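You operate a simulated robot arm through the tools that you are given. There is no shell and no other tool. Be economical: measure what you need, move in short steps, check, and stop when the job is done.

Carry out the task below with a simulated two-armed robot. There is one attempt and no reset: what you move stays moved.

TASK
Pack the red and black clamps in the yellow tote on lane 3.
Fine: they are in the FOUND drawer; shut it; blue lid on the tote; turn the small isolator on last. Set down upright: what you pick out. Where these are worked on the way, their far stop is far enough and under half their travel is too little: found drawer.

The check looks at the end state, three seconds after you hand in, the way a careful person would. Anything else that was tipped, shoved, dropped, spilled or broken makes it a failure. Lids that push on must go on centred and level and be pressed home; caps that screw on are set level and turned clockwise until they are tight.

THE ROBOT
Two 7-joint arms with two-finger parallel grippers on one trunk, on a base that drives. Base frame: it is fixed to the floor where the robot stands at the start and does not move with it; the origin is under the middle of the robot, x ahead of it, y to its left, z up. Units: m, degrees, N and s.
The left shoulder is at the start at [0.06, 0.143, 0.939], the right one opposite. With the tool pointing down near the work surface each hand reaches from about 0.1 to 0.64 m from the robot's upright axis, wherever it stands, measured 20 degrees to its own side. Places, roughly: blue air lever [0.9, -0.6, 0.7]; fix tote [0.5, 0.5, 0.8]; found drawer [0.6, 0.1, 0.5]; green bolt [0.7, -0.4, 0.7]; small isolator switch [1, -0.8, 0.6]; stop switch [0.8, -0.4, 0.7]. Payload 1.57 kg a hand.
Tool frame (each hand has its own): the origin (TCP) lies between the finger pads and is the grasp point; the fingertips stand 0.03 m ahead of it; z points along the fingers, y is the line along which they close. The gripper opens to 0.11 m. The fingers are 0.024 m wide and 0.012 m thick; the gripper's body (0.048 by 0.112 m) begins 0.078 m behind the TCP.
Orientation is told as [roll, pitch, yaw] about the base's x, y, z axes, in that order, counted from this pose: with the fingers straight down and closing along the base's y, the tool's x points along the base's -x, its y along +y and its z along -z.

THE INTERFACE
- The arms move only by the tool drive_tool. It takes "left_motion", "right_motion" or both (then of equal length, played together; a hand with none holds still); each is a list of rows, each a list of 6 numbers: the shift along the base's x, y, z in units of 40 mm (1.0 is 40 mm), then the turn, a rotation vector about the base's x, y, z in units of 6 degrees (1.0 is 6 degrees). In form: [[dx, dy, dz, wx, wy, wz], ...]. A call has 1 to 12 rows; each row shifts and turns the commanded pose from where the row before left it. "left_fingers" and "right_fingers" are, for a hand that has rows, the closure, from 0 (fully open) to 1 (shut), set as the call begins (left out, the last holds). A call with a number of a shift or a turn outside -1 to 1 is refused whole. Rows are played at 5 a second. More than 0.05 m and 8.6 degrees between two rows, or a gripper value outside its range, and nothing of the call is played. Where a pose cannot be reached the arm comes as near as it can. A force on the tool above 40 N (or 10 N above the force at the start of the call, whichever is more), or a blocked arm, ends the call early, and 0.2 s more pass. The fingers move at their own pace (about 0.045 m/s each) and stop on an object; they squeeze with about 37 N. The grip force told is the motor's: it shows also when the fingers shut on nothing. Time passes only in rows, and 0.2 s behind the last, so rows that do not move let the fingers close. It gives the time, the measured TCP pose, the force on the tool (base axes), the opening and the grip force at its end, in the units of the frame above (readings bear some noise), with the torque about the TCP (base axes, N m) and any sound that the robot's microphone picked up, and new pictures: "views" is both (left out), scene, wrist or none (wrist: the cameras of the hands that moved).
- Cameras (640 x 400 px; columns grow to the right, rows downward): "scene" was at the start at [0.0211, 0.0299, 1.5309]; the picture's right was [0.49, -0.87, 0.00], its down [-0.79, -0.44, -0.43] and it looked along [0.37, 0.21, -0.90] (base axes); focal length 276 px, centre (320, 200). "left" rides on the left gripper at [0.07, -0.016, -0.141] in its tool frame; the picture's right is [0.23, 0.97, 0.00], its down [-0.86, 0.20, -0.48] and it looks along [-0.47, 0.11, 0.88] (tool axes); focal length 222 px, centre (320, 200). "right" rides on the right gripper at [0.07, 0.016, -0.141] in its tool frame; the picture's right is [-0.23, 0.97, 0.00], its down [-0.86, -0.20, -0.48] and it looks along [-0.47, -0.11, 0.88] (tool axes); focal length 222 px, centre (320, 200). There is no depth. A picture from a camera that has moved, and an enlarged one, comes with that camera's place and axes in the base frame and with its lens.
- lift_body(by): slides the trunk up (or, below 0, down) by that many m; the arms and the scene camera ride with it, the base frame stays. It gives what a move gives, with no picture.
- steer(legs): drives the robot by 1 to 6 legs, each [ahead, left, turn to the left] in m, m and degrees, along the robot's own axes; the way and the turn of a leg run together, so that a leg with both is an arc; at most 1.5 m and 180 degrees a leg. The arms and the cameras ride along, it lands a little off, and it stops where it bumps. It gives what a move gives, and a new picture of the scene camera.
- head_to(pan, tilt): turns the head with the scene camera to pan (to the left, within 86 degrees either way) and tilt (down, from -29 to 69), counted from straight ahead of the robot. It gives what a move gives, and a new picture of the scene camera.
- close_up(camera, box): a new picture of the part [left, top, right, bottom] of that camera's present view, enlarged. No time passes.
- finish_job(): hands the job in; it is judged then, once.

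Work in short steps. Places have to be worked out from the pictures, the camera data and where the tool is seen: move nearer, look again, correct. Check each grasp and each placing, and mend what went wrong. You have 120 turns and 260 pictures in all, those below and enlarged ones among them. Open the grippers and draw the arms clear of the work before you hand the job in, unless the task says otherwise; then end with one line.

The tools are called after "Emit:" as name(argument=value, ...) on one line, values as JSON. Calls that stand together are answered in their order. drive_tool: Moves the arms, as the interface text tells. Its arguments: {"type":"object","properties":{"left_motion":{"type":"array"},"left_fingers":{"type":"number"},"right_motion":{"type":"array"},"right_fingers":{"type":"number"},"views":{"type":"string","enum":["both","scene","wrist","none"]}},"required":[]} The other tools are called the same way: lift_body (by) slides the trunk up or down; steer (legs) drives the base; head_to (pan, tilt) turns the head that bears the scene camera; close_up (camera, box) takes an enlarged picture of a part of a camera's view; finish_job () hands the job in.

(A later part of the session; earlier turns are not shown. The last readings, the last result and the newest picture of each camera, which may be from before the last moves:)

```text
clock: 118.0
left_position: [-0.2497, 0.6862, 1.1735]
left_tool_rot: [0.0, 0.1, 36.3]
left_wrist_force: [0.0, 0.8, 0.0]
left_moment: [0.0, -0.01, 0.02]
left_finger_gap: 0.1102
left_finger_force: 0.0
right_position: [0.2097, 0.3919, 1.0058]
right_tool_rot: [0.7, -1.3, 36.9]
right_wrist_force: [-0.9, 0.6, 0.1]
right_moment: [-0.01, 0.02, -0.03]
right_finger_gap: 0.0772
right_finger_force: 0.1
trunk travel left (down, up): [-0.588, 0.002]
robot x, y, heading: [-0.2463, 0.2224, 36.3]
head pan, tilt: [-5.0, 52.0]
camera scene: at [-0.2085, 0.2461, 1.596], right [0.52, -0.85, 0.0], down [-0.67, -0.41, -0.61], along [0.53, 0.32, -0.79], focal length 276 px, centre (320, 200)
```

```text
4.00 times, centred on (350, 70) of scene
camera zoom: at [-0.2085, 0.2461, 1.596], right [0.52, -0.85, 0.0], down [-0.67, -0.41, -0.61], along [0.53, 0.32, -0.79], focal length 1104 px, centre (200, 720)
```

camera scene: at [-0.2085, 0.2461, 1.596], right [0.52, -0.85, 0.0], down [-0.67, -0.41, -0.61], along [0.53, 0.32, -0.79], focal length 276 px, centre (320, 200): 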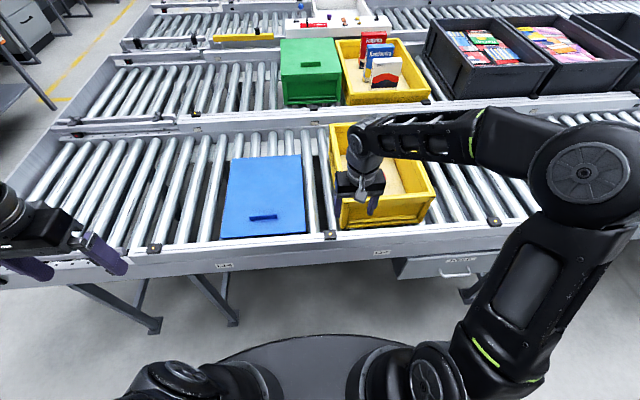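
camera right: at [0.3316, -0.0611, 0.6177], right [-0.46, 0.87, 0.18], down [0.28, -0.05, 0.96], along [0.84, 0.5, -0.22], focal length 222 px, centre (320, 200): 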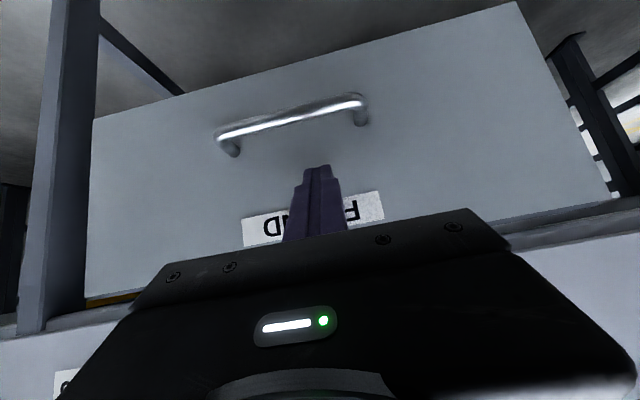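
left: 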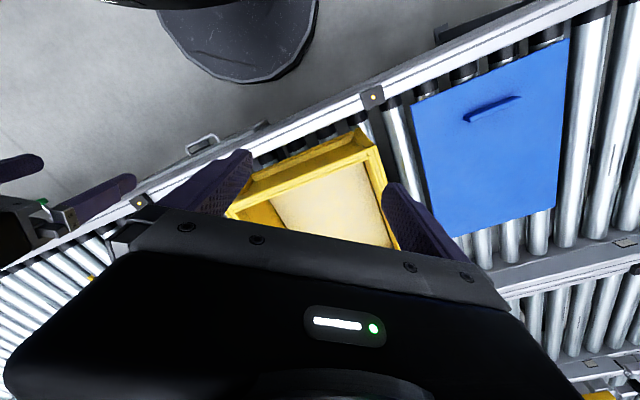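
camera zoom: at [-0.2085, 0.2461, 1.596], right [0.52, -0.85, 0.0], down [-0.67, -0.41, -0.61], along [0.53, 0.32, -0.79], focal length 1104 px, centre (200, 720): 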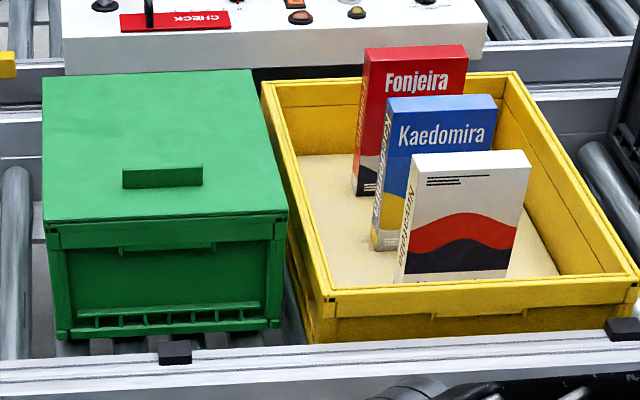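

The lid is a flat panel with a fin (~10 cm long) near its front edge. I'll grip the fin with the right hand closing fore-aft; first test yawing the hand by −90°.

Emit:
drive_tool(right_motion=[[0, 0, 0, 0, 0, -1], [0, 0, 0, 0, 0, -1], [0, 0, 0, 0, 0, -1], [0, 0, 0, 0, 0, -1], [0, 0, 0, 0, 0, -1], [0, 0, 0, 0, 0, -1], [0, 0, 0, 0, 0, -1], [0, 0, 0, 0, 0, -1]], views="none")

Emit:
drive_tool(right_motion=[[0, 0, 0, 0, 0, -1], [0, 0, 0, 0, 0, -1], [0, 0, 0, 0, 0, -1], [0, 0, 0, 0, 0, -1], [0, 0, 0, 0, 0, -1], [0, 0, 0, 0, 0, -1], [0, 0, 0, 0, 0, -1]], views="scene")

```text
clock: 119.8
left_position: [-0.25, 0.6858, 1.1737]
left_tool_rot: [0.1, 0.0, 36.3]
left_wrist_force: [-0.4, -0.1, -0.1]
left_moment: [0.02, -0.03, -0.02]
left_finger_gap: 0.1102
left_finger_force: 0.1
right_position: [0.2084, 0.3917, 1.0065]
right_tool_rot: [0.7, -1.5, -11.1]
right_wrist_force: [-0.3, -0.8, 0.9]
right_moment: [0.01, -0.03, 0.04]
right_finger_gap: 0.0768
right_finger_force: 0.1
trunk travel left (down, up): [-0.588, 0.002]
robot x, y, heading: [-0.2472, 0.2224, 36.3]
head pan, tilt: [-5.0, 52.0]
```

```text
clock: 121.4
left_position: [-0.25, 0.6855, 1.1726]
left_tool_rot: [0.0, 0.0, 36.3]
left_wrist_force: [0.1, -0.1, 0.1]
left_moment: [-0.01, 0.0, 0.02]
left_finger_gap: 0.1098
left_finger_force: 0.0
right_position: [0.2084, 0.3918, 1.0062]
right_tool_rot: [0.7, -1.3, -53.3]
right_wrist_force: [-0.7, -0.3, 0.0]
right_moment: [-0.03, -0.02, -0.01]
right_finger_gap: 0.0772
right_finger_force: 0.0
trunk travel left (down, up): [-0.588, 0.002]
robot x, y, heading: [-0.2504, 0.2205, 36.3]
head pan, tilt: [-5.0, 52.0]
camera scene: at [-0.2093, 0.2455, 1.596], right [0.52, -0.85, 0.0], down [-0.67, -0.41, -0.62], along [0.53, 0.32, -0.79], focal length 276 px, centre (320, 200)
```

scene: 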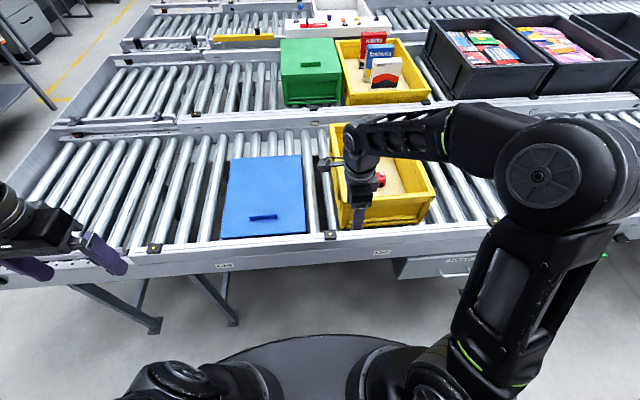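

Yaw works. Drive so the hand is above the lid's fin (n≈0.567, t≈−0.472).

Emit:
steer(legs=[[0, 0.28, 0], [0.16, 0, 0]])

Emit:
drive_tool(right_motion=[[0, 0, -0.9, 0, 0, 0], [0, 0, -0.9, 0, 0, 0]])

```text
clock: 124.4
left_position: [-0.287, 1.0069, 1.1734]
left_tool_rot: [0.0, 0.0, 36.3]
left_wrist_force: [1.1, 0.6, 0.1]
left_moment: [-0.06, 0.06, 0.0]
left_finger_gap: 0.1101
left_finger_force: 0.1
right_position: [0.1721, 0.7147, 1.007]
right_tool_rot: [0.6, -1.3, -53.0]
right_wrist_force: [0.3, 0.1, -0.8]
right_moment: [0.0, 0.04, -0.02]
right_finger_gap: 0.077
right_finger_force: 0.1
trunk travel left (down, up): [-0.588, 0.002]
robot x, y, heading: [-0.2875, 0.5449, 36.5]
head pan, tilt: [-5.0, 52.0]
camera scene: at [-0.2451, 0.5672, 1.596], right [0.52, -0.85, 0.0], down [-0.67, -0.41, -0.61], along [0.52, 0.32, -0.79], focal length 276 px, centre (320, 200)
```

scene: 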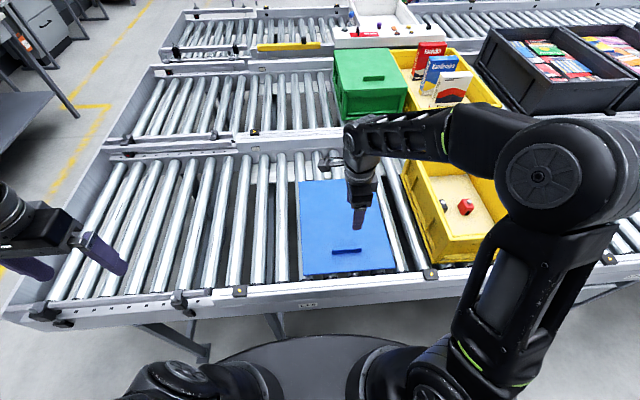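

```text
clock: 125.0
left_position: [-0.2888, 1.0063, 1.1745]
left_tool_rot: [0.0, -0.1, 36.4]
left_wrist_force: [-0.1, 0.7, 0.5]
left_moment: [0.03, 0.01, -0.01]
left_finger_gap: 0.1102
left_finger_force: 0.0
right_position: [0.1703, 0.715, 0.9346]
right_tool_rot: [0.6, -1.2, -52.9]
right_wrist_force: [0.6, -0.1, -0.6]
right_moment: [0.03, -0.01, 0.01]
right_finger_gap: 0.077
right_finger_force: 0.1
trunk travel left (down, up): [-0.588, 0.002]
robot x, y, heading: [-0.2831, 0.5452, 36.5]
head pan, tilt: [-5.0, 52.0]
camera scene: at [-0.2465, 0.5665, 1.5961], right [0.52, -0.85, 0.0], down [-0.67, -0.41, -0.62], along [0.53, 0.32, -0.79], focal length 276 px, centre (320, 200)
camera right: at [0.1394, 0.7833, 1.0751], right [0.91, 0.41, 0.02], down [0.34, -0.8, 0.5], along [0.21, -0.45, -0.87], focal length 222 px, centre (320, 200)
```

scene: 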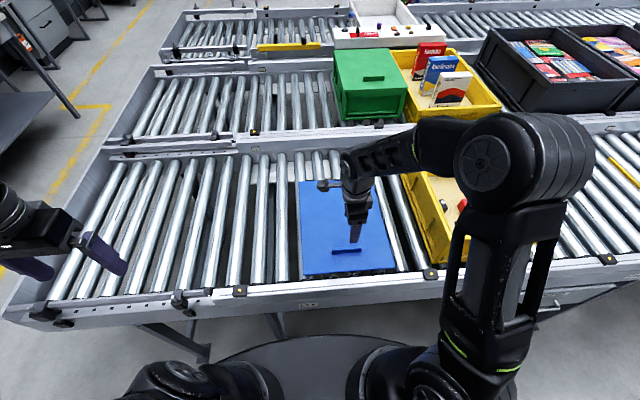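
right: 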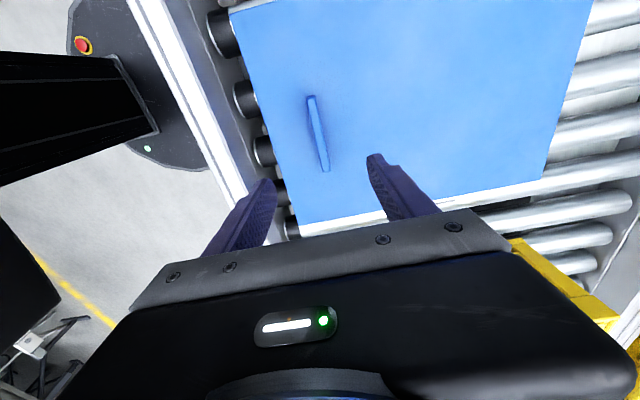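

Fin is under the fingers and aligned. Descend to z≈0.805 and check.

Emit:
drive_tool(right_motion=[[0, 0.05, -0.9, 0, 0, 0], [0, 0.05, -0.9, 0, 0, 0], [0, 0, -0.9, 0, 0, 0], [0, 0, -0.5, 0, 0, 0]], right_fingers=0.5, views="wrist")

```text
clock: 126.0
left_position: [-0.29, 1.0061, 1.1735]
left_tool_rot: [0.0, 0.0, 36.4]
left_wrist_force: [-0.5, -0.5, 0.3]
left_moment: [0.03, 0.04, 0.04]
left_finger_gap: 0.1099
left_finger_force: 0.0
right_position: [0.1697, 0.7192, 0.8052]
right_tool_rot: [0.7, -1.2, -52.9]
right_wrist_force: [0.5, 0.0, 0.1]
right_moment: [-0.02, -0.01, -0.01]
right_finger_gap: 0.0549
right_finger_force: 0.1
trunk travel left (down, up): [-0.588, 0.002]
robot x, y, heading: [-0.2835, 0.5438, 36.6]
head pan, tilt: [-5.0, 52.0]
camera right: at [0.1389, 0.7866, 0.9459], right [0.91, 0.41, 0.02], down [0.34, -0.8, 0.5], along [0.22, -0.45, -0.87], focal length 222 px, centre (320, 200)
```

right: 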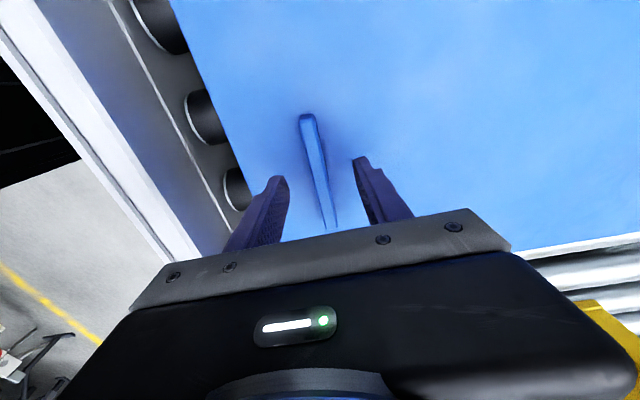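

Emit:
drive_tool(right_motion=[[0, 0, -0.15, 0, 0, 0], [0, 0, -0.15, 0, 0, 0], [0, 0, -0.1, 0, 0, 0]], views="wrist")

```text
clock: 126.8
left_position: [-0.2892, 1.0065, 1.1731]
left_tool_rot: [0.1, 0.0, 36.4]
left_wrist_force: [-0.1, 0.0, 0.7]
left_moment: [-0.01, -0.01, 0.01]
left_finger_gap: 0.11
left_finger_force: 0.0
right_position: [0.1707, 0.7184, 0.7891]
right_tool_rot: [0.7, -1.3, -52.9]
right_wrist_force: [0.2, 1.1, -0.2]
right_moment: [0.0, 0.0, 0.0]
right_finger_gap: 0.0553
right_finger_force: 0.0
trunk travel left (down, up): [-0.588, 0.002]
robot x, y, heading: [-0.282, 0.5438, 36.6]
head pan, tilt: [-5.0, 52.0]
camera right: at [0.1384, 0.7863, 0.9305], right [0.91, 0.41, 0.02], down [0.34, -0.8, 0.5], along [0.21, -0.45, -0.87], focal length 222 px, centre (320, 200)
```

right: 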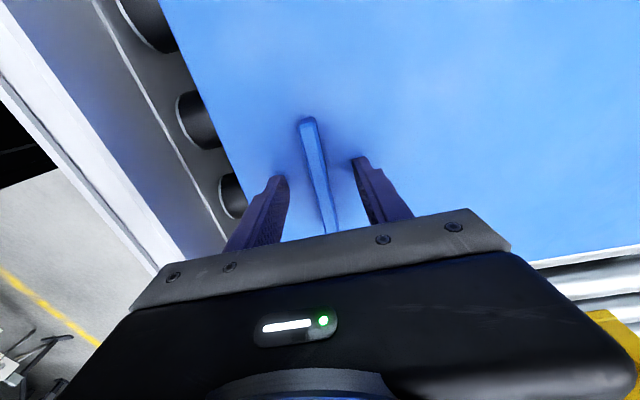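

Not yet touching; lower further in small steps.

Emit:
drive_tool(right_motion=[[0, 0, -0.1, 0, 0, 0], [0, 0, -0.1, 0, 0, 0], [0, 0, -0.1, 0, 0, 0]], views="none")

Emit:
drive_tool(right_motion=[[0, 0, -0.1, 0, 0, 0], [0, 0, 0, 0, 0, 0]], views="wrist")

```text
clock: 127.4
left_position: [-0.2889, 1.0058, 1.176]
left_tool_rot: [0.1, 0.0, 36.4]
left_wrist_force: [-0.4, 0.6, 0.0]
left_moment: [-0.01, 0.04, -0.02]
left_finger_gap: 0.11
left_finger_force: 0.0
right_position: [0.1715, 0.7193, 0.7867]
right_tool_rot: [1.0, -1.2, -53.0]
right_wrist_force: [-1.8, -2.2, 29.1]
right_moment: [-0.44, 1.04, 0.04]
right_finger_gap: 0.0574
right_finger_force: 1.7
trunk travel left (down, up): [-0.588, 0.002]
robot x, y, heading: [-0.2872, 0.5469, 36.4]
head pan, tilt: [-5.0, 52.0]
stopped in row 2 (right hand): the force on the tool passed its limit at 48 N (the readings are from after the stop); the commanded pose is now the measured one
```

```text
clock: 127.7
left_position: [-0.2881, 1.006, 1.1743]
left_tool_rot: [0.0, -0.1, 36.5]
left_wrist_force: [-0.2, 0.4, 0.3]
left_moment: [-0.01, 0.02, -0.02]
left_finger_gap: 0.1099
left_finger_force: 0.1
right_position: [0.1724, 0.7224, 0.7884]
right_tool_rot: [1.2, -1.1, -52.9]
right_wrist_force: [-1.8, -3.0, 24.4]
right_moment: [-0.39, 0.92, 0.03]
right_finger_gap: 0.0578
right_finger_force: 2.1
trunk travel left (down, up): [-0.588, 0.002]
robot x, y, heading: [-0.2853, 0.5471, 36.4]
head pan, tilt: [-5.0, 52.0]
stopped in row 1 (right hand): the force on the tool passed its limit at 47 N (the readings are from after the stop); the commanded pose is now the measured one
camera right: at [0.1406, 0.7878, 0.9286], right [0.91, 0.41, 0.03], down [0.34, -0.8, 0.49], along [0.22, -0.44, -0.87], focal length 222 px, centre (320, 200)
```

right: 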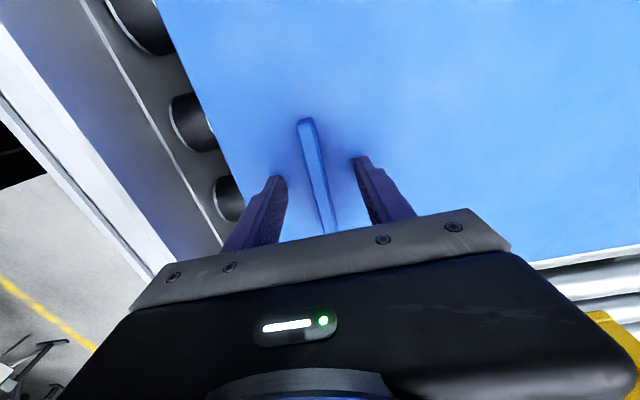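

Tips rest on the panel (lid top z≈0.757). Raise 4 mm and close on the fin.

Emit:
drive_tool(right_motion=[[0, 0, 0.07, 0, 0, 0], [0, 0, 0, 0, 0, 0], [0, 0, 0, 0, 0, 0], [0, 0, 0, 0, 0, 0], [0, 0, 0, 0, 0, 0]], right_fingers=1, views="wrist")

```text
clock: 128.9
left_position: [-0.288, 1.007, 1.1732]
left_tool_rot: [0.1, 0.0, 36.4]
left_wrist_force: [0.9, 0.2, -1.4]
left_moment: [-0.02, -0.04, 0.04]
left_finger_gap: 0.1097
left_finger_force: 0.1
right_position: [0.173, 0.7208, 0.7881]
right_tool_rot: [1.1, -1.2, -53.0]
right_wrist_force: [0.4, -0.5, 0.2]
right_moment: [-0.47, 0.46, -0.01]
right_finger_gap: 0.0119
right_finger_force: 29.1
trunk travel left (down, up): [-0.588, 0.002]
robot x, y, heading: [-0.2841, 0.5416, 36.4]
head pan, tilt: [-5.0, 52.0]
camera right: at [0.141, 0.787, 0.9294], right [0.91, 0.41, 0.02], down [0.34, -0.8, 0.49], along [0.22, -0.44, -0.87], focal length 222 px, centre (320, 200)
```

right: 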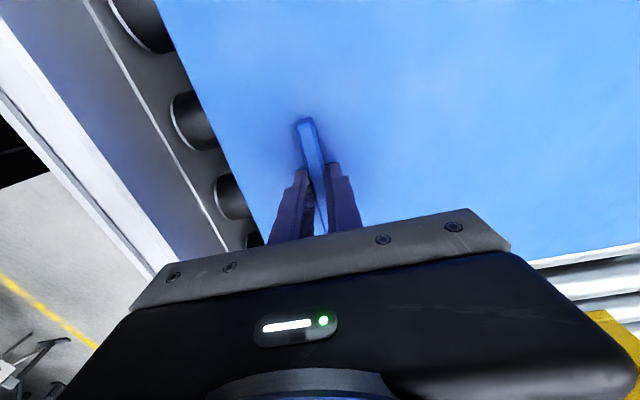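

Gripped the fin (12 mm). Lift 3 cm gently and look for droop.

Emit:
drive_tool(right_motion=[[0, 0, 0.2, 0, 0, 0], [0, 0, 0.3, 0, 0, 0], [0, 0, 0.4, 0, 0, 0], [0, 0, 0.4, 0, 0, 0], [0, 0, 0, 0, 0, 0]])

Emit:
close_up(camera="scene", box=[270, 150, 450, 300])

```text
clock: 130.1
left_position: [-0.2891, 1.0066, 1.1726]
left_tool_rot: [0.1, 0.0, 36.3]
left_wrist_force: [-0.1, -0.2, -0.7]
left_moment: [0.01, -0.01, 0.01]
left_finger_gap: 0.1099
left_finger_force: 0.0
right_position: [0.1731, 0.7198, 0.8411]
right_tool_rot: [1.2, -1.2, -53.0]
right_wrist_force: [-0.7, 0.2, -4.3]
right_moment: [-0.34, 0.45, 0.0]
right_finger_gap: 0.0118
right_finger_force: 29.8
trunk travel left (down, up): [-0.588, 0.002]
robot x, y, heading: [-0.2815, 0.5447, 36.5]
head pan, tilt: [-5.0, 52.0]
camera scene: at [-0.2459, 0.5664, 1.596], right [0.52, -0.85, 0.0], down [-0.67, -0.41, -0.62], along [0.52, 0.32, -0.79], focal length 276 px, centre (320, 200)
camera right: at [0.1415, 0.7875, 0.9815], right [0.91, 0.4, 0.02], down [0.34, -0.8, 0.49], along [0.22, -0.44, -0.87], focal length 222 px, centre (320, 200)
```

scene: 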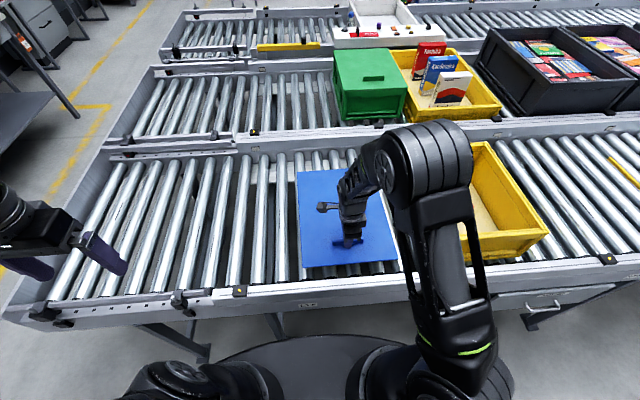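
right: 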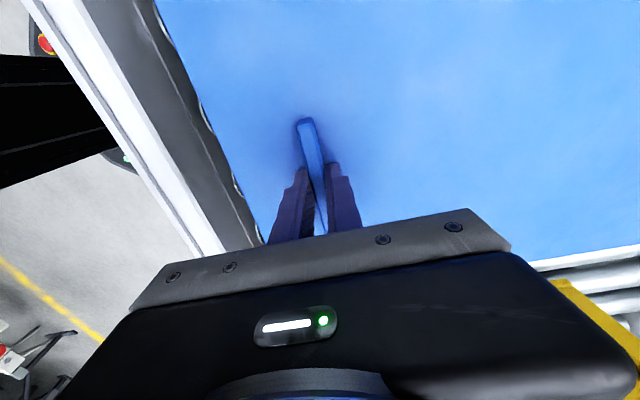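

```text
2.67 times, centred on (360, 225) of scene
camera zoom: at [-0.2459, 0.5664, 1.596], right [0.52, -0.85, 0.0], down [-0.67, -0.41, -0.62], along [0.52, 0.32, -0.79], focal length 736 px, centre (213, 133)
```

zoom: 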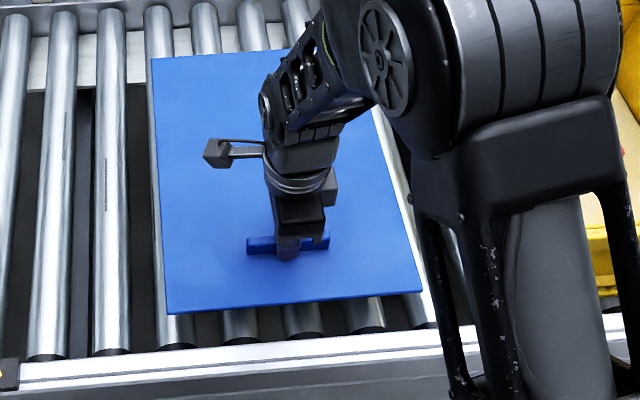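

Lid comes up level (≈0.44 kg). Raise it to clear the tote rim.

Emit:
drive_tool(right_motion=[[0, 0, 0.6, 0, 0, 0], [0, 0, 0.8, 0, 0, 0], [0, 0, 0.8, 0, 0, 0], [0, 0, 0.8, 0, 0, 0], [0, 0, 0.8, 0, 0, 0], [0, 0, 0.5, 0, 0, 0], [0, 0, 0, 0, 0, 0]], views="scene")

```text
clock: 131.7
left_position: [-0.2894, 1.0051, 1.1733]
left_tool_rot: [0.0, 0.0, 36.4]
left_wrist_force: [-0.1, -0.4, -0.3]
left_moment: [0.06, 0.01, 0.02]
left_finger_gap: 0.1102
left_finger_force: 0.0
right_position: [0.1745, 0.7211, 1.0133]
right_tool_rot: [1.1, -1.2, -53.1]
right_wrist_force: [0.6, 0.1, -4.7]
right_moment: [-0.37, 0.48, 0.0]
right_finger_gap: 0.0118
right_finger_force: 29.2
trunk travel left (down, up): [-0.588, 0.002]
robot x, y, heading: [-0.2851, 0.5453, 36.6]
head pan, tilt: [-5.0, 52.0]
camera scene: at [-0.246, 0.5663, 1.596], right [0.52, -0.85, 0.0], down [-0.67, -0.41, -0.62], along [0.52, 0.32, -0.79], focal length 276 px, centre (320, 200)
```

scene: 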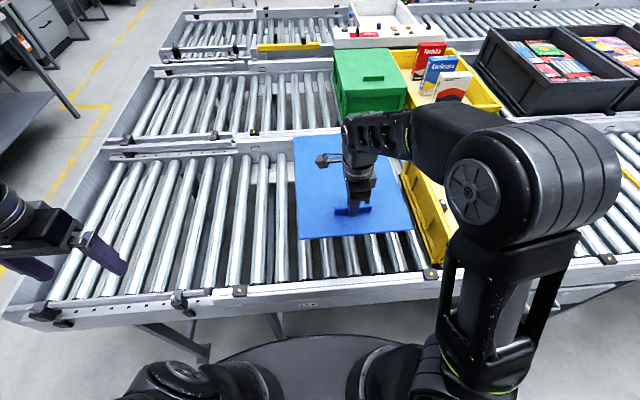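

Lid held level at height. Drive right 0.40 m to bring it over the tote.

Emit:
steer(legs=[[0, -0.4, 0]])

Emit:
close_up(camera="right", box=[0, 0, 640, 400])

Emit:
close_up(camera="scene", box=[250, 110, 450, 290])

```text
clock: 134.2
left_position: [-0.0487, 0.681, 1.1737]
left_tool_rot: [0.2, 0.0, 36.0]
left_wrist_force: [-0.4, 0.6, 0.6]
left_moment: [-0.01, 0.02, -0.01]
left_finger_gap: 0.1097
left_finger_force: 0.0
right_position: [0.4132, 0.394, 1.0118]
right_tool_rot: [1.2, -1.0, -53.2]
right_wrist_force: [-0.6, -0.3, -4.3]
right_moment: [-0.33, 0.48, 0.0]
right_finger_gap: 0.0117
right_finger_force: 29.3
trunk travel left (down, up): [-0.588, 0.002]
robot x, y, heading: [-0.0432, 0.2199, 36.4]
head pan, tilt: [-5.0, 52.0]
camera scene: at [-0.0069, 0.2407, 1.596], right [0.52, -0.86, 0.0], down [-0.67, -0.41, -0.62], along [0.53, 0.32, -0.79], focal length 276 px, centre (320, 200)
```

scene: 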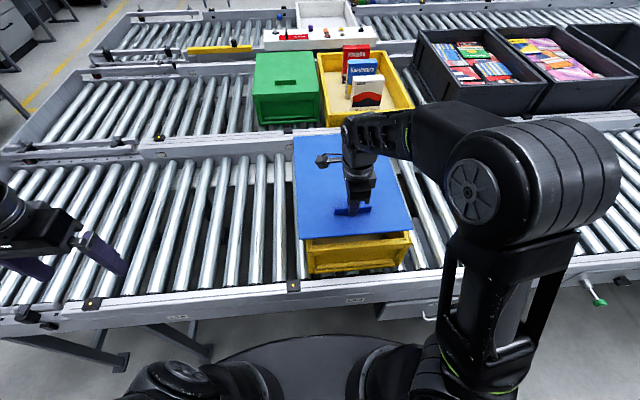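

```text
1.00 times, centred on (320, 200) of right (not enlarged: the box is as wide or as high as the picture)
camera zoom: at [0.3817, 0.4605, 1.1534], right [0.92, 0.4, 0.02], down [0.34, -0.8, 0.49], along [0.22, -0.44, -0.87], focal length 222 px, centre (320, 200)
```

zoom: 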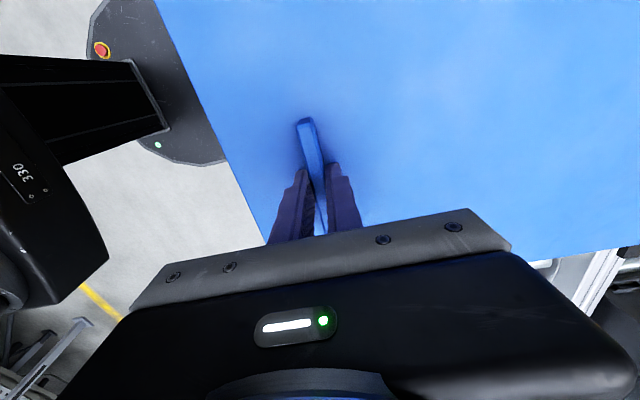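

```text
2.22 times, centred on (350, 200) of scene
camera zoom: at [-0.0069, 0.2407, 1.596], right [0.52, -0.86, 0.0], down [-0.67, -0.41, -0.62], along [0.53, 0.32, -0.79], focal length 614 px, centre (253, 200)
```

zoom: 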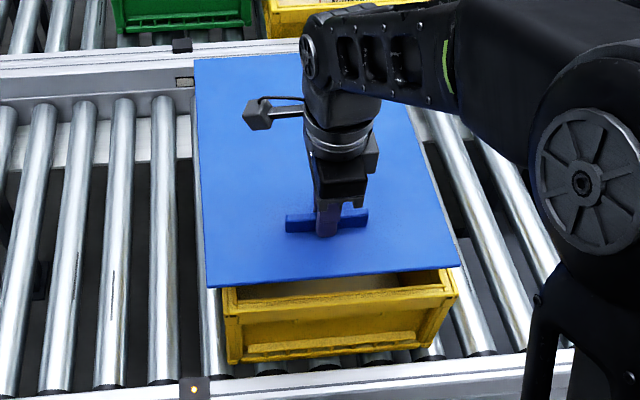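

Emit:
close_up(camera="scene", box=[285, 215, 425, 285])

Emit:
close_up(camera="scene", box=[280, 120, 430, 245])

```text
4.57 times, centred on (355, 250) of scene
camera zoom: at [-0.0069, 0.2407, 1.596], right [0.52, -0.86, 0.0], down [-0.67, -0.41, -0.62], along [0.53, 0.32, -0.79], focal length 1262 px, centre (160, -29)
```

zoom: 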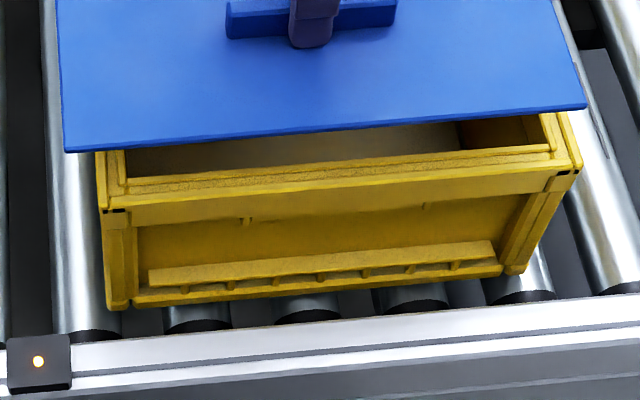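

```text
3.20 times, centred on (355, 182) of scene
camera zoom: at [-0.0069, 0.2407, 1.596], right [0.52, -0.86, 0.0], down [-0.67, -0.41, -0.62], along [0.53, 0.32, -0.79], focal length 884 px, centre (208, 256)
```

zoom: 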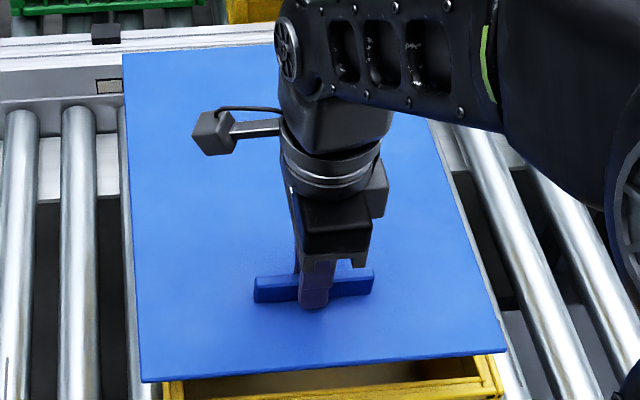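

Lid and tote are aligned in angle; lid needs +17 mm along the lane. Correct and lower to just above the rim.

Emit:
drive_tool(right_motion=[[0.25, -0.34, 0, 0, 0, 0], [0, 0, -0.5, 0, 0, 0], [0, 0, -0.5, 0, 0, 0], [0, 0, -0.3, 0, 0, 0], [0, 0, 0, 0, 0, 0]], views="none")

Emit:
close_up(camera="scene", box=[285, 205, 425, 285])

Emit:
close_up(camera="scene", box=[270, 130, 430, 250])

```text
clock: 135.4
left_position: [-0.0467, 0.6815, 1.174]
left_tool_rot: [0.0, 0.0, 36.1]
left_wrist_force: [0.5, -1.0, 0.6]
left_moment: [0.03, 0.04, -0.02]
left_finger_gap: 0.1102
left_finger_force: 0.0
right_position: [0.422, 0.3831, 0.9601]
right_tool_rot: [1.1, -1.3, -53.3]
right_wrist_force: [-0.1, -0.7, -4.9]
right_moment: [-0.31, 0.44, -0.02]
right_finger_gap: 0.0117
right_finger_force: 29.5
trunk travel left (down, up): [-0.588, 0.002]
robot x, y, heading: [-0.0405, 0.223, 36.0]
head pan, tilt: [-5.0, 52.0]
```

```text
4.57 times, centred on (355, 245) of scene
camera zoom: at [-0.0075, 0.2412, 1.596], right [0.52, -0.86, 0.0], down [-0.67, -0.41, -0.62], along [0.53, 0.32, -0.79], focal length 1262 px, centre (160, -6)
```

zoom: 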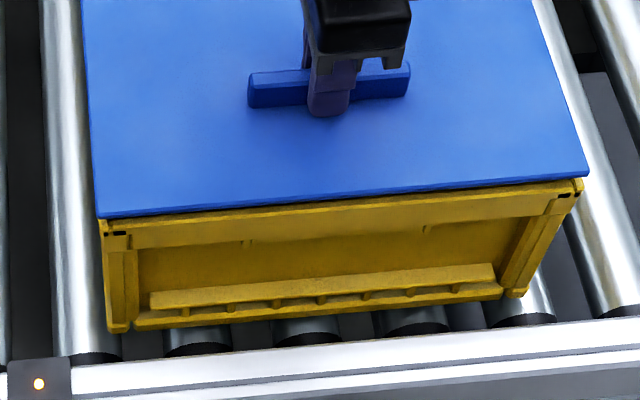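

```text
3.33 times, centred on (350, 190) of scene
camera zoom: at [-0.0075, 0.2412, 1.596], right [0.52, -0.86, 0.0], down [-0.67, -0.41, -0.62], along [0.53, 0.32, -0.79], focal length 920 px, centre (220, 233)
```

zoom: 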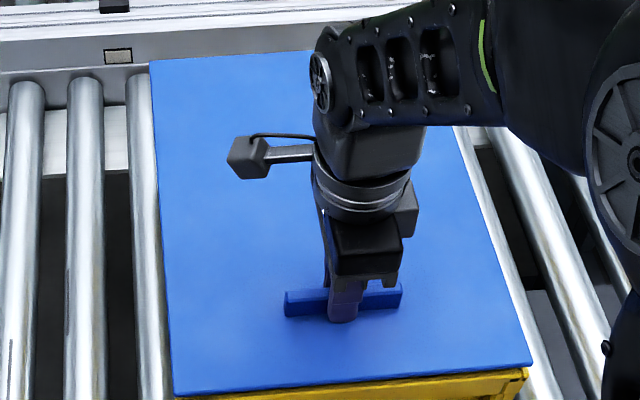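

Lid edges line up with the tote rim within ~2 mm. Lower in small steps until contact.

Emit:
drive_tool(right_motion=[[0, 0, -0.2, 0, 0, 0], [0, 0, -0.15, 0, 0, 0], [0, 0, -0.1, 0, 0, 0]], views="none")

Emit:
close_up(camera="scene", box=[285, 205, 425, 285])

```text
clock: 136.3
left_position: [-0.0483, 0.6808, 1.1738]
left_tool_rot: [0.0, -0.2, 36.0]
left_wrist_force: [-0.3, 0.0, -0.8]
left_moment: [-0.02, 0.03, -0.01]
left_finger_gap: 0.11
left_finger_force: 0.0
right_position: [0.4248, 0.381, 0.9467]
right_tool_rot: [1.6, -1.1, -53.3]
right_wrist_force: [-0.8, -1.6, 23.6]
right_moment: [-0.81, 0.74, 0.03]
right_finger_gap: 0.012
right_finger_force: 28.9
trunk travel left (down, up): [-0.588, 0.002]
robot x, y, heading: [-0.0492, 0.2201, 36.1]
head pan, tilt: [-5.0, 52.0]
stopped in row 3 (right hand): the force on the tool passed its limit at 43 N (the readings are from after the stop); the commanded pose is now the measured one
```

```text
4.57 times, centred on (355, 245) of scene
camera zoom: at [-0.0096, 0.2408, 1.5963], right [0.52, -0.86, 0.0], down [-0.67, -0.41, -0.62], along [0.53, 0.32, -0.79], focal length 1262 px, centre (160, -6)
```

zoom: 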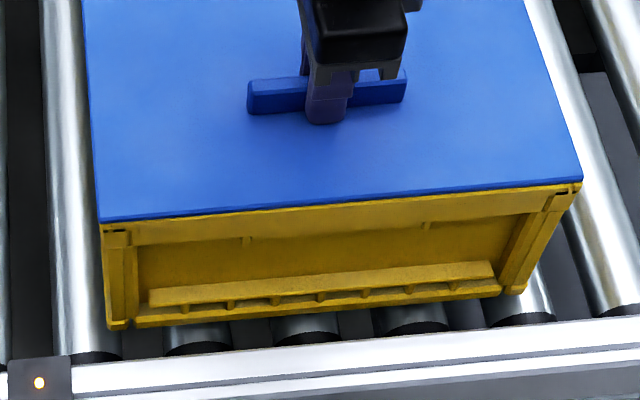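

Lid seats flush at the front. Release the fin and raise the hand to inspect.

Emit:
drive_tool(right_motion=[[0, 0, 0.04, 0, 0, 0], [0, 0, 0, 0, 0, 0], [0, 0, 0, 0, 0, 0]], right_fingers=0.6, views="none")

Emit:
drive_tool(right_motion=[[0, 0, 0.5, 0, 0, 0], [0, 0, 0.8, 0, 0, 0], [-0.4, -0.3, 0.8, 0, 0, 0], [-0.8, -0.59, 0, 0, 0, 0], [-0.8, -0.59, 0, 0, 0, 0]], right_fingers=1, views="scene")

Emit:
close_up(camera="scene", box=[270, 130, 430, 280])

```text
clock: 137.1
left_position: [-0.0479, 0.682, 1.1737]
left_tool_rot: [0.0, -0.1, 36.1]
left_wrist_force: [0.1, 0.1, -0.1]
left_moment: [0.0, -0.01, -0.01]
left_finger_gap: 0.1101
left_finger_force: 0.0
right_position: [0.4237, 0.3828, 0.946]
right_tool_rot: [1.6, -1.1, -53.4]
right_wrist_force: [1.5, 2.1, 21.1]
right_moment: [-0.1, 0.57, -0.04]
right_finger_gap: 0.0415
right_finger_force: 0.1
trunk travel left (down, up): [-0.588, 0.002]
robot x, y, heading: [-0.0456, 0.2183, 36.2]
head pan, tilt: [-5.0, 52.0]
```

```text
clock: 138.3
left_position: [-0.0472, 0.6798, 1.1747]
left_tool_rot: [0.2, 0.0, 36.2]
left_wrist_force: [-0.2, -0.2, -0.1]
left_moment: [0.05, -0.01, -0.01]
left_finger_gap: 0.1102
left_finger_force: 0.1
right_position: [0.3452, 0.3211, 1.0318]
right_tool_rot: [1.5, -1.0, -53.3]
right_wrist_force: [-0.4, 0.8, -0.4]
right_moment: [0.04, 0.0, -0.03]
right_finger_gap: 0.0
right_finger_force: 21.2
trunk travel left (down, up): [-0.588, 0.002]
robot x, y, heading: [-0.0479, 0.2188, 36.1]
head pan, tilt: [-5.0, 52.0]
camera scene: at [-0.0084, 0.24, 1.5961], right [0.52, -0.86, 0.0], down [-0.67, -0.41, -0.62], along [0.53, 0.32, -0.79], focal length 276 px, centre (320, 200)
```

scene: 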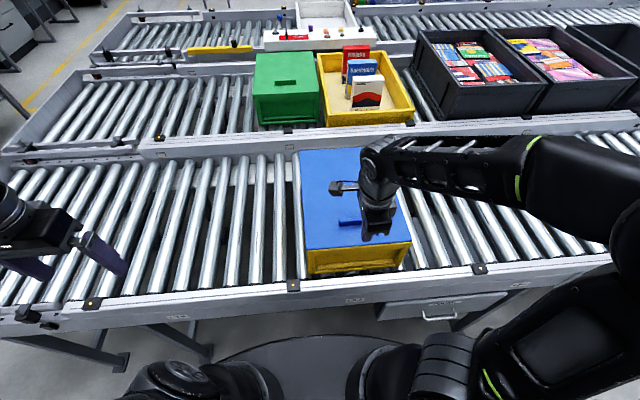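

```text
2.67 times, centred on (350, 205) of scene
camera zoom: at [-0.0084, 0.24, 1.5961], right [0.52, -0.86, 0.0], down [-0.67, -0.41, -0.62], along [0.53, 0.32, -0.79], focal length 736 px, centre (240, 187)
```

zoom: 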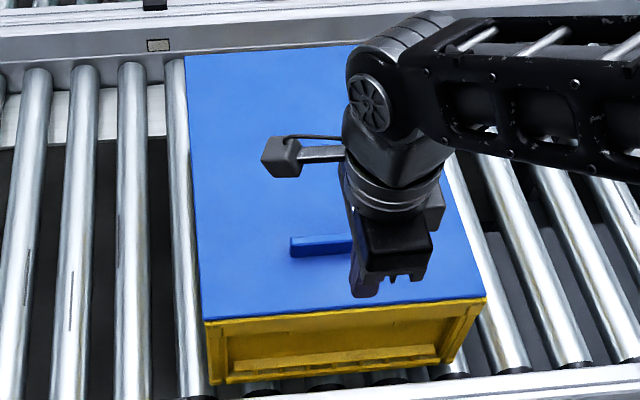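

Lid sits aligned all round. Now press it home with the closed fingertips: first near the centre.

Emit:
drive_tool(right_motion=[[0.8, 0.59, 0, 0, 0, 0], [0.8, 0.59, 0, 0, 0, 0], [0.8, 0.59, 0, 0, 0, 0], [0.8, 0.59, 0, 0, 0, 0], [0.8, 0.59, 0, 0, 0, 0], [0.8, 0.59, 0, 0, 0, 0], [0, 0, -0.8, 0, 0, 0], [0, 0, -0.7, 0, 0, 0]], views="scene")

Emit:
drive_tool(right_motion=[[0, 0, -0.2, 0, 0, 0], [0, 0, -0.2, 0, 0, 0], [0, 0, -0.2, 0, 0, 0], [0, 0, -0.2, 0, 0, 0], [0, 0, -0.2, 0, 0, 0]], views="none")

```text
clock: 140.1
left_position: [-0.0475, 0.6814, 1.174]
left_tool_rot: [0.0, 0.0, 36.0]
left_wrist_force: [0.2, -0.5, 0.3]
left_moment: [-0.01, 0.04, 0.01]
left_finger_gap: 0.1101
left_finger_force: 0.0
right_position: [0.5382, 0.4658, 0.9709]
right_tool_rot: [1.5, -1.1, -53.3]
right_wrist_force: [-0.1, 0.2, -0.8]
right_moment: [0.0, -0.02, 0.0]
right_finger_gap: 0.0
right_finger_force: 21.2
trunk travel left (down, up): [-0.588, 0.002]
robot x, y, heading: [-0.048, 0.2201, 36.0]
head pan, tilt: [-5.0, 52.0]
camera scene: at [-0.0072, 0.2418, 1.596], right [0.52, -0.86, 0.0], down [-0.67, -0.41, -0.62], along [0.53, 0.32, -0.79], focal length 276 px, centre (320, 200)
```

scene: 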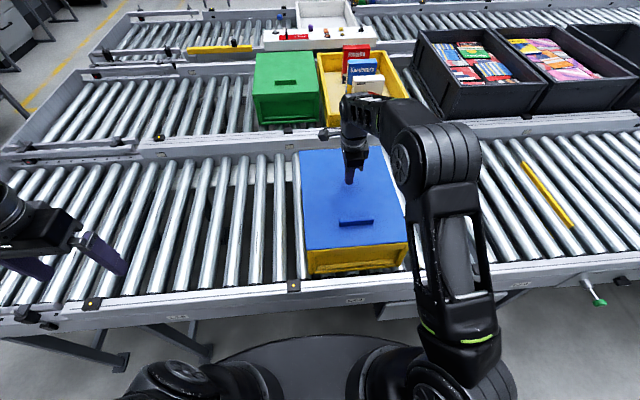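

```text
clock: 141.2
left_position: [-0.0479, 0.6818, 1.1751]
left_tool_rot: [0.1, 0.0, 36.0]
left_wrist_force: [0.3, -0.2, 0.9]
left_moment: [0.01, 0.0, 0.04]
left_finger_gap: 0.1099
left_finger_force: 0.0
right_position: [0.5403, 0.4679, 0.9462]
right_tool_rot: [2.5, -0.9, -53.3]
right_wrist_force: [-1.5, -2.1, 22.2]
right_moment: [0.06, 0.29, 0.02]
right_finger_gap: 0.0
right_finger_force: 21.4
trunk travel left (down, up): [-0.588, 0.002]
robot x, y, heading: [-0.047, 0.2208, 36.1]
head pan, tilt: [-5.0, 52.0]
stopped in row 5 (right hand): the force on the tool passed its limit at 47 N (the readings are from after the stop); the commanded pose is now the measured one
```

Hard contact at tip z=0.916, same as at the fin, so the lid is level. Check the seam, then press near the front edge too.

Emit:
drive_tool(right_motion=[[0, 0, 0.7, 0, 0, 0], [-0.8, -0.59, 0.8, 0, 0, 0], [-0.8, -0.59, 0, 0, 0, 0], [-0.8, -0.59, 0, 0, 0, 0], [-0.8, -0.59, 0, 0, 0, 0], [-0.3, -0.22, -0.8, 0, 0, 0], [0, 0, -0.4, 0, 0, 0], [0, 0, -0.2, 0, 0, 0], [0, 0, -0.2, 0, 0, 0], [0, 0, -0.2, 0, 0, 0]], views="none")

Emit:
close_up(camera="scene", box=[285, 205, 425, 285])

```text
refused: row 2 steps farther than a row can; nothing moved
```

```text
4.57 times, centred on (355, 245) of scene
camera zoom: at [-0.0086, 0.241, 1.5962], right [0.52, -0.86, 0.0], down [-0.67, -0.41, -0.62], along [0.53, 0.32, -0.79], focal length 1262 px, centre (160, -6)
```

zoom: 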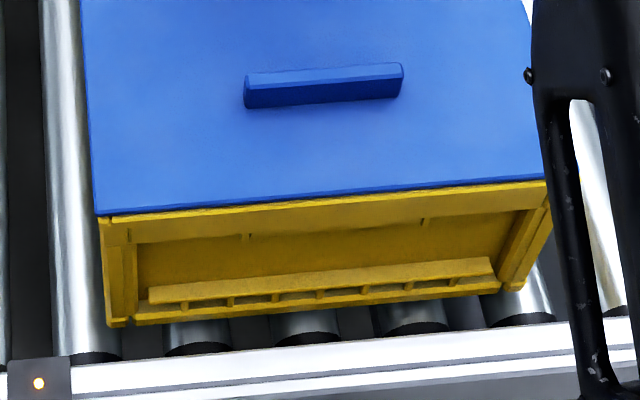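

Emit:
drive_tool(right_motion=[[0, 0, 0.7, 0, 0, 0], [-0.7, -0.5, 0.6, 0, 0, 0], [-0.8, -0.59, 0, 0, 0, 0], [-0.8, -0.59, 0, 0, 0, 0], [-0.8, -0.59, 0, 0, 0, 0], [-0.4, -0.31, -0.8, 0, 0, 0], [0, 0, -0.4, 0, 0, 0], [0, 0, -0.2, 0, 0, 0], [0, 0, -0.2, 0, 0, 0], [0, 0, -0.2, 0, 0, 0]], views="none")

Emit:
close_up(camera="scene", box=[285, 205, 425, 285])

```text
clock: 142.9
left_position: [-0.0473, 0.6811, 1.1743]
left_tool_rot: [0.0, -0.1, 36.0]
left_wrist_force: [-0.6, -0.2, -0.5]
left_moment: [-0.01, 0.01, 0.01]
left_finger_gap: 0.11
left_finger_force: 0.2
right_position: [0.402, 0.3664, 0.9468]
right_tool_rot: [3.0, -0.7, -53.3]
right_wrist_force: [-2.1, -2.8, 24.9]
right_moment: [-0.09, 0.31, 0.0]
right_finger_gap: 0.0
right_finger_force: 21.1
trunk travel left (down, up): [-0.588, 0.002]
robot x, y, heading: [-0.0444, 0.2187, 36.0]
head pan, tilt: [-5.0, 52.0]
stopped in row 8 (right hand): the force on the tool passed its limit at 50 N (the readings are from after the stop); the commanded pose is now the measured one
```

```text
4.57 times, centred on (355, 245) of scene
camera zoom: at [-0.0089, 0.2407, 1.5964], right [0.52, -0.86, 0.0], down [-0.67, -0.41, -0.62], along [0.53, 0.32, -0.79], focal length 1262 px, centre (160, -6)
```

zoom: 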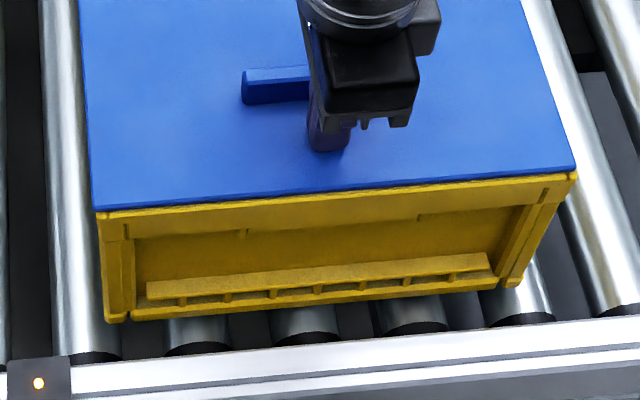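

Same height at the front, level and no gap visible. Retract the hand in front of the tote and view the seam with the wrist camera.

Emit:
drive_tool(right_motion=[[0, 0, 0.6, 0, 0, 0], [-0.8, -0.59, 0.1, 0, 0, 0], [-0.8, -0.59, 0, 0, 0, 0], [-0.8, -0.59, 0, 0, 0, 0], [0, 0, -0.8, 0, 0, 0]], views="both")

```text
clock: 144.1
left_position: [-0.0473, 0.6829, 1.1735]
left_tool_rot: [0.0, 0.0, 35.9]
left_wrist_force: [-0.6, -0.4, 0.4]
left_moment: [-0.05, -0.02, -0.01]
left_finger_gap: 0.1101
left_finger_force: 0.1
right_position: [0.3059, 0.2978, 0.9402]
right_tool_rot: [2.8, -0.8, -53.3]
right_wrist_force: [-0.1, 0.1, 0.0]
right_moment: [-0.01, 0.01, -0.01]
right_finger_gap: 0.0002
right_finger_force: 21.3
trunk travel left (down, up): [-0.588, 0.002]
robot x, y, heading: [-0.0468, 0.2234, 36.1]
head pan, tilt: [-5.0, 52.0]
camera scene: at [-0.0069, 0.2431, 1.596], right [0.52, -0.86, 0.0], down [-0.68, -0.41, -0.61], along [0.53, 0.32, -0.79], focal length 276 px, centre (320, 200)
camera right: at [0.2716, 0.3613, 1.0819], right [0.92, 0.4, 0.05], down [0.33, -0.81, 0.48], along [0.23, -0.42, -0.88], focal length 222 px, centre (320, 200)
```

scene: 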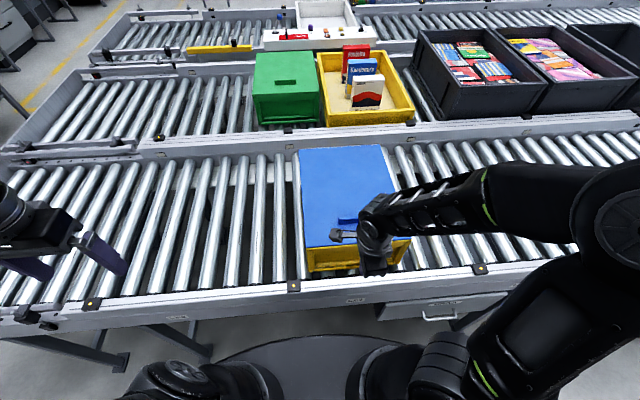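
right: 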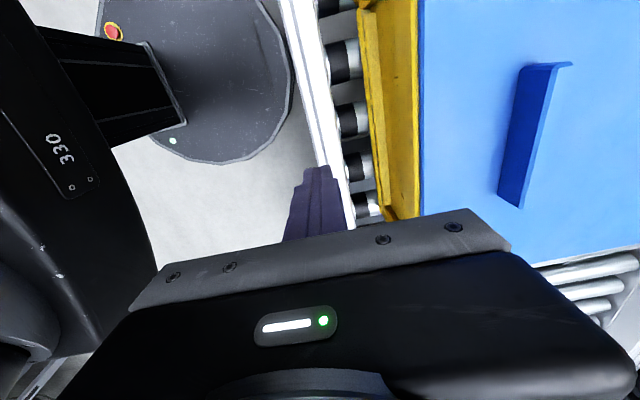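

Emit:
close_up(camera="scene", box=[285, 135, 425, 285])

Emit:
close_up(camera="right", box=[340, 0, 460, 225])

```text
2.67 times, centred on (355, 210) of scene
camera zoom: at [-0.0069, 0.2431, 1.596], right [0.52, -0.86, 0.0], down [-0.68, -0.41, -0.61], along [0.53, 0.32, -0.79], focal length 736 px, centre (227, 173)
```

zoom: 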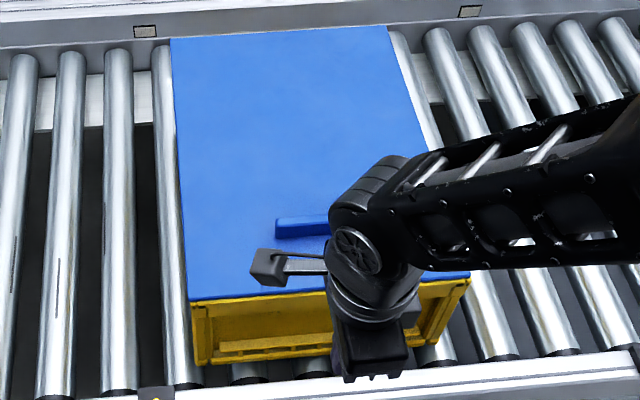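

```text
1.78 times, centred on (400, 112) of right
camera zoom: at [0.2716, 0.3613, 1.0819], right [0.92, 0.4, 0.05], down [0.33, -0.81, 0.48], along [0.23, -0.42, -0.88], focal length 395 px, centre (178, 356)
```

zoom: 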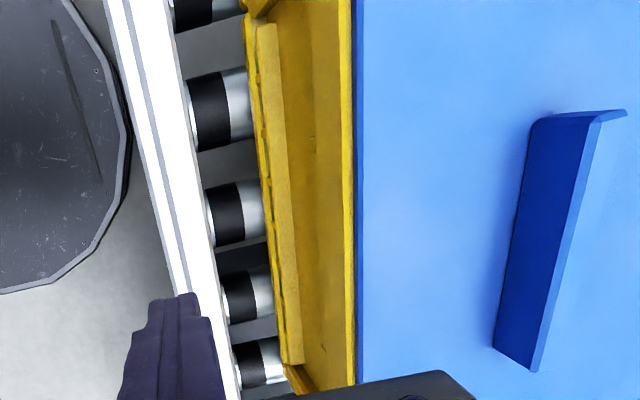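

Lid is flush and level. Next the isolator: back off and drive right along the lane, then look.

Emit:
steer(legs=[[-0.4, 0, 0], [0, -1.1, 0]])

Emit:
head_to(pan=-5, tilt=45)

```text
clock: 151.9
left_position: [0.2807, -0.4482, 1.1738]
left_tool_rot: [0.0, -0.1, 35.6]
left_wrist_force: [0.5, -0.3, 0.3]
left_moment: [0.0, 0.04, 0.01]
left_finger_gap: 0.11
left_finger_force: 0.1
right_position: [0.6305, -0.8349, 0.9413]
right_tool_rot: [2.8, -0.8, -53.8]
right_wrist_force: [-0.4, -0.3, -0.2]
right_moment: [0.01, -0.01, 0.01]
right_finger_gap: 0.0
right_finger_force: 21.8
trunk travel left (down, up): [-0.588, 0.002]
robot x, y, heading: [0.2797, -0.911, 35.5]
head pan, tilt: [-5.0, 52.0]
camera scene: at [0.3164, -0.8882, 1.596], right [0.51, -0.86, 0.0], down [-0.68, -0.4, -0.62], along [0.53, 0.31, -0.79], focal length 276 px, centre (320, 200)
```

scene: 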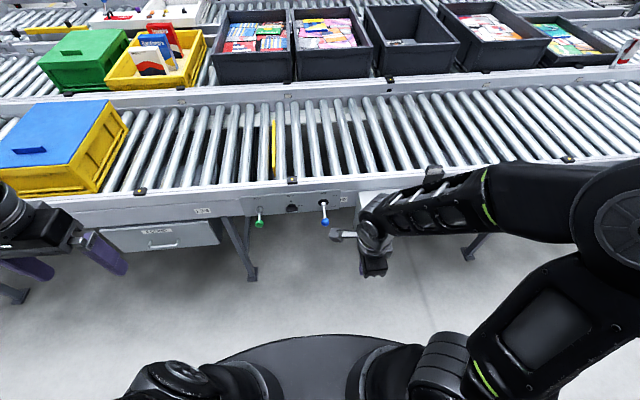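

```text
clock: 152.6
left_position: [0.2792, -0.4467, 1.1728]
left_tool_rot: [0.0, -0.1, 35.5]
left_wrist_force: [-0.6, -0.9, 0.2]
left_moment: [-0.02, 0.03, -0.03]
left_finger_gap: 0.11
left_finger_force: 0.0
right_position: [0.6303, -0.8342, 0.9411]
right_tool_rot: [2.8, -0.8, -53.8]
right_wrist_force: [0.4, 0.5, -0.6]
right_moment: [-0.02, -0.02, 0.01]
right_finger_gap: 0.0001
right_finger_force: 21.0
trunk travel left (down, up): [-0.588, 0.002]
robot x, y, heading: [0.2789, -0.9095, 36.0]
head pan, tilt: [-5.0, 45.0]
camera scene: at [0.3214, -0.8846, 1.6056], right [0.51, -0.86, 0.0], down [-0.61, -0.36, -0.71], along [0.61, 0.36, -0.71], focal length 276 px, centre (320, 200)
```

scene: 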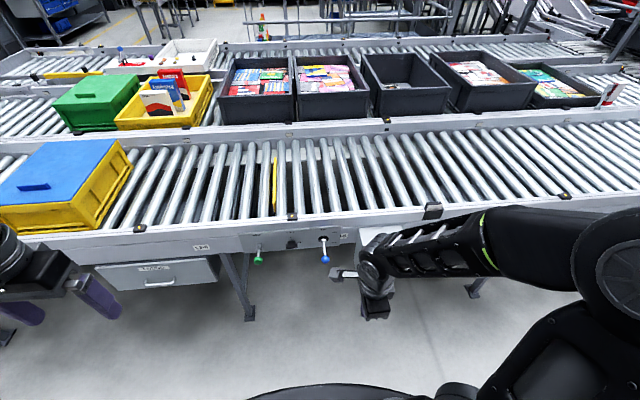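

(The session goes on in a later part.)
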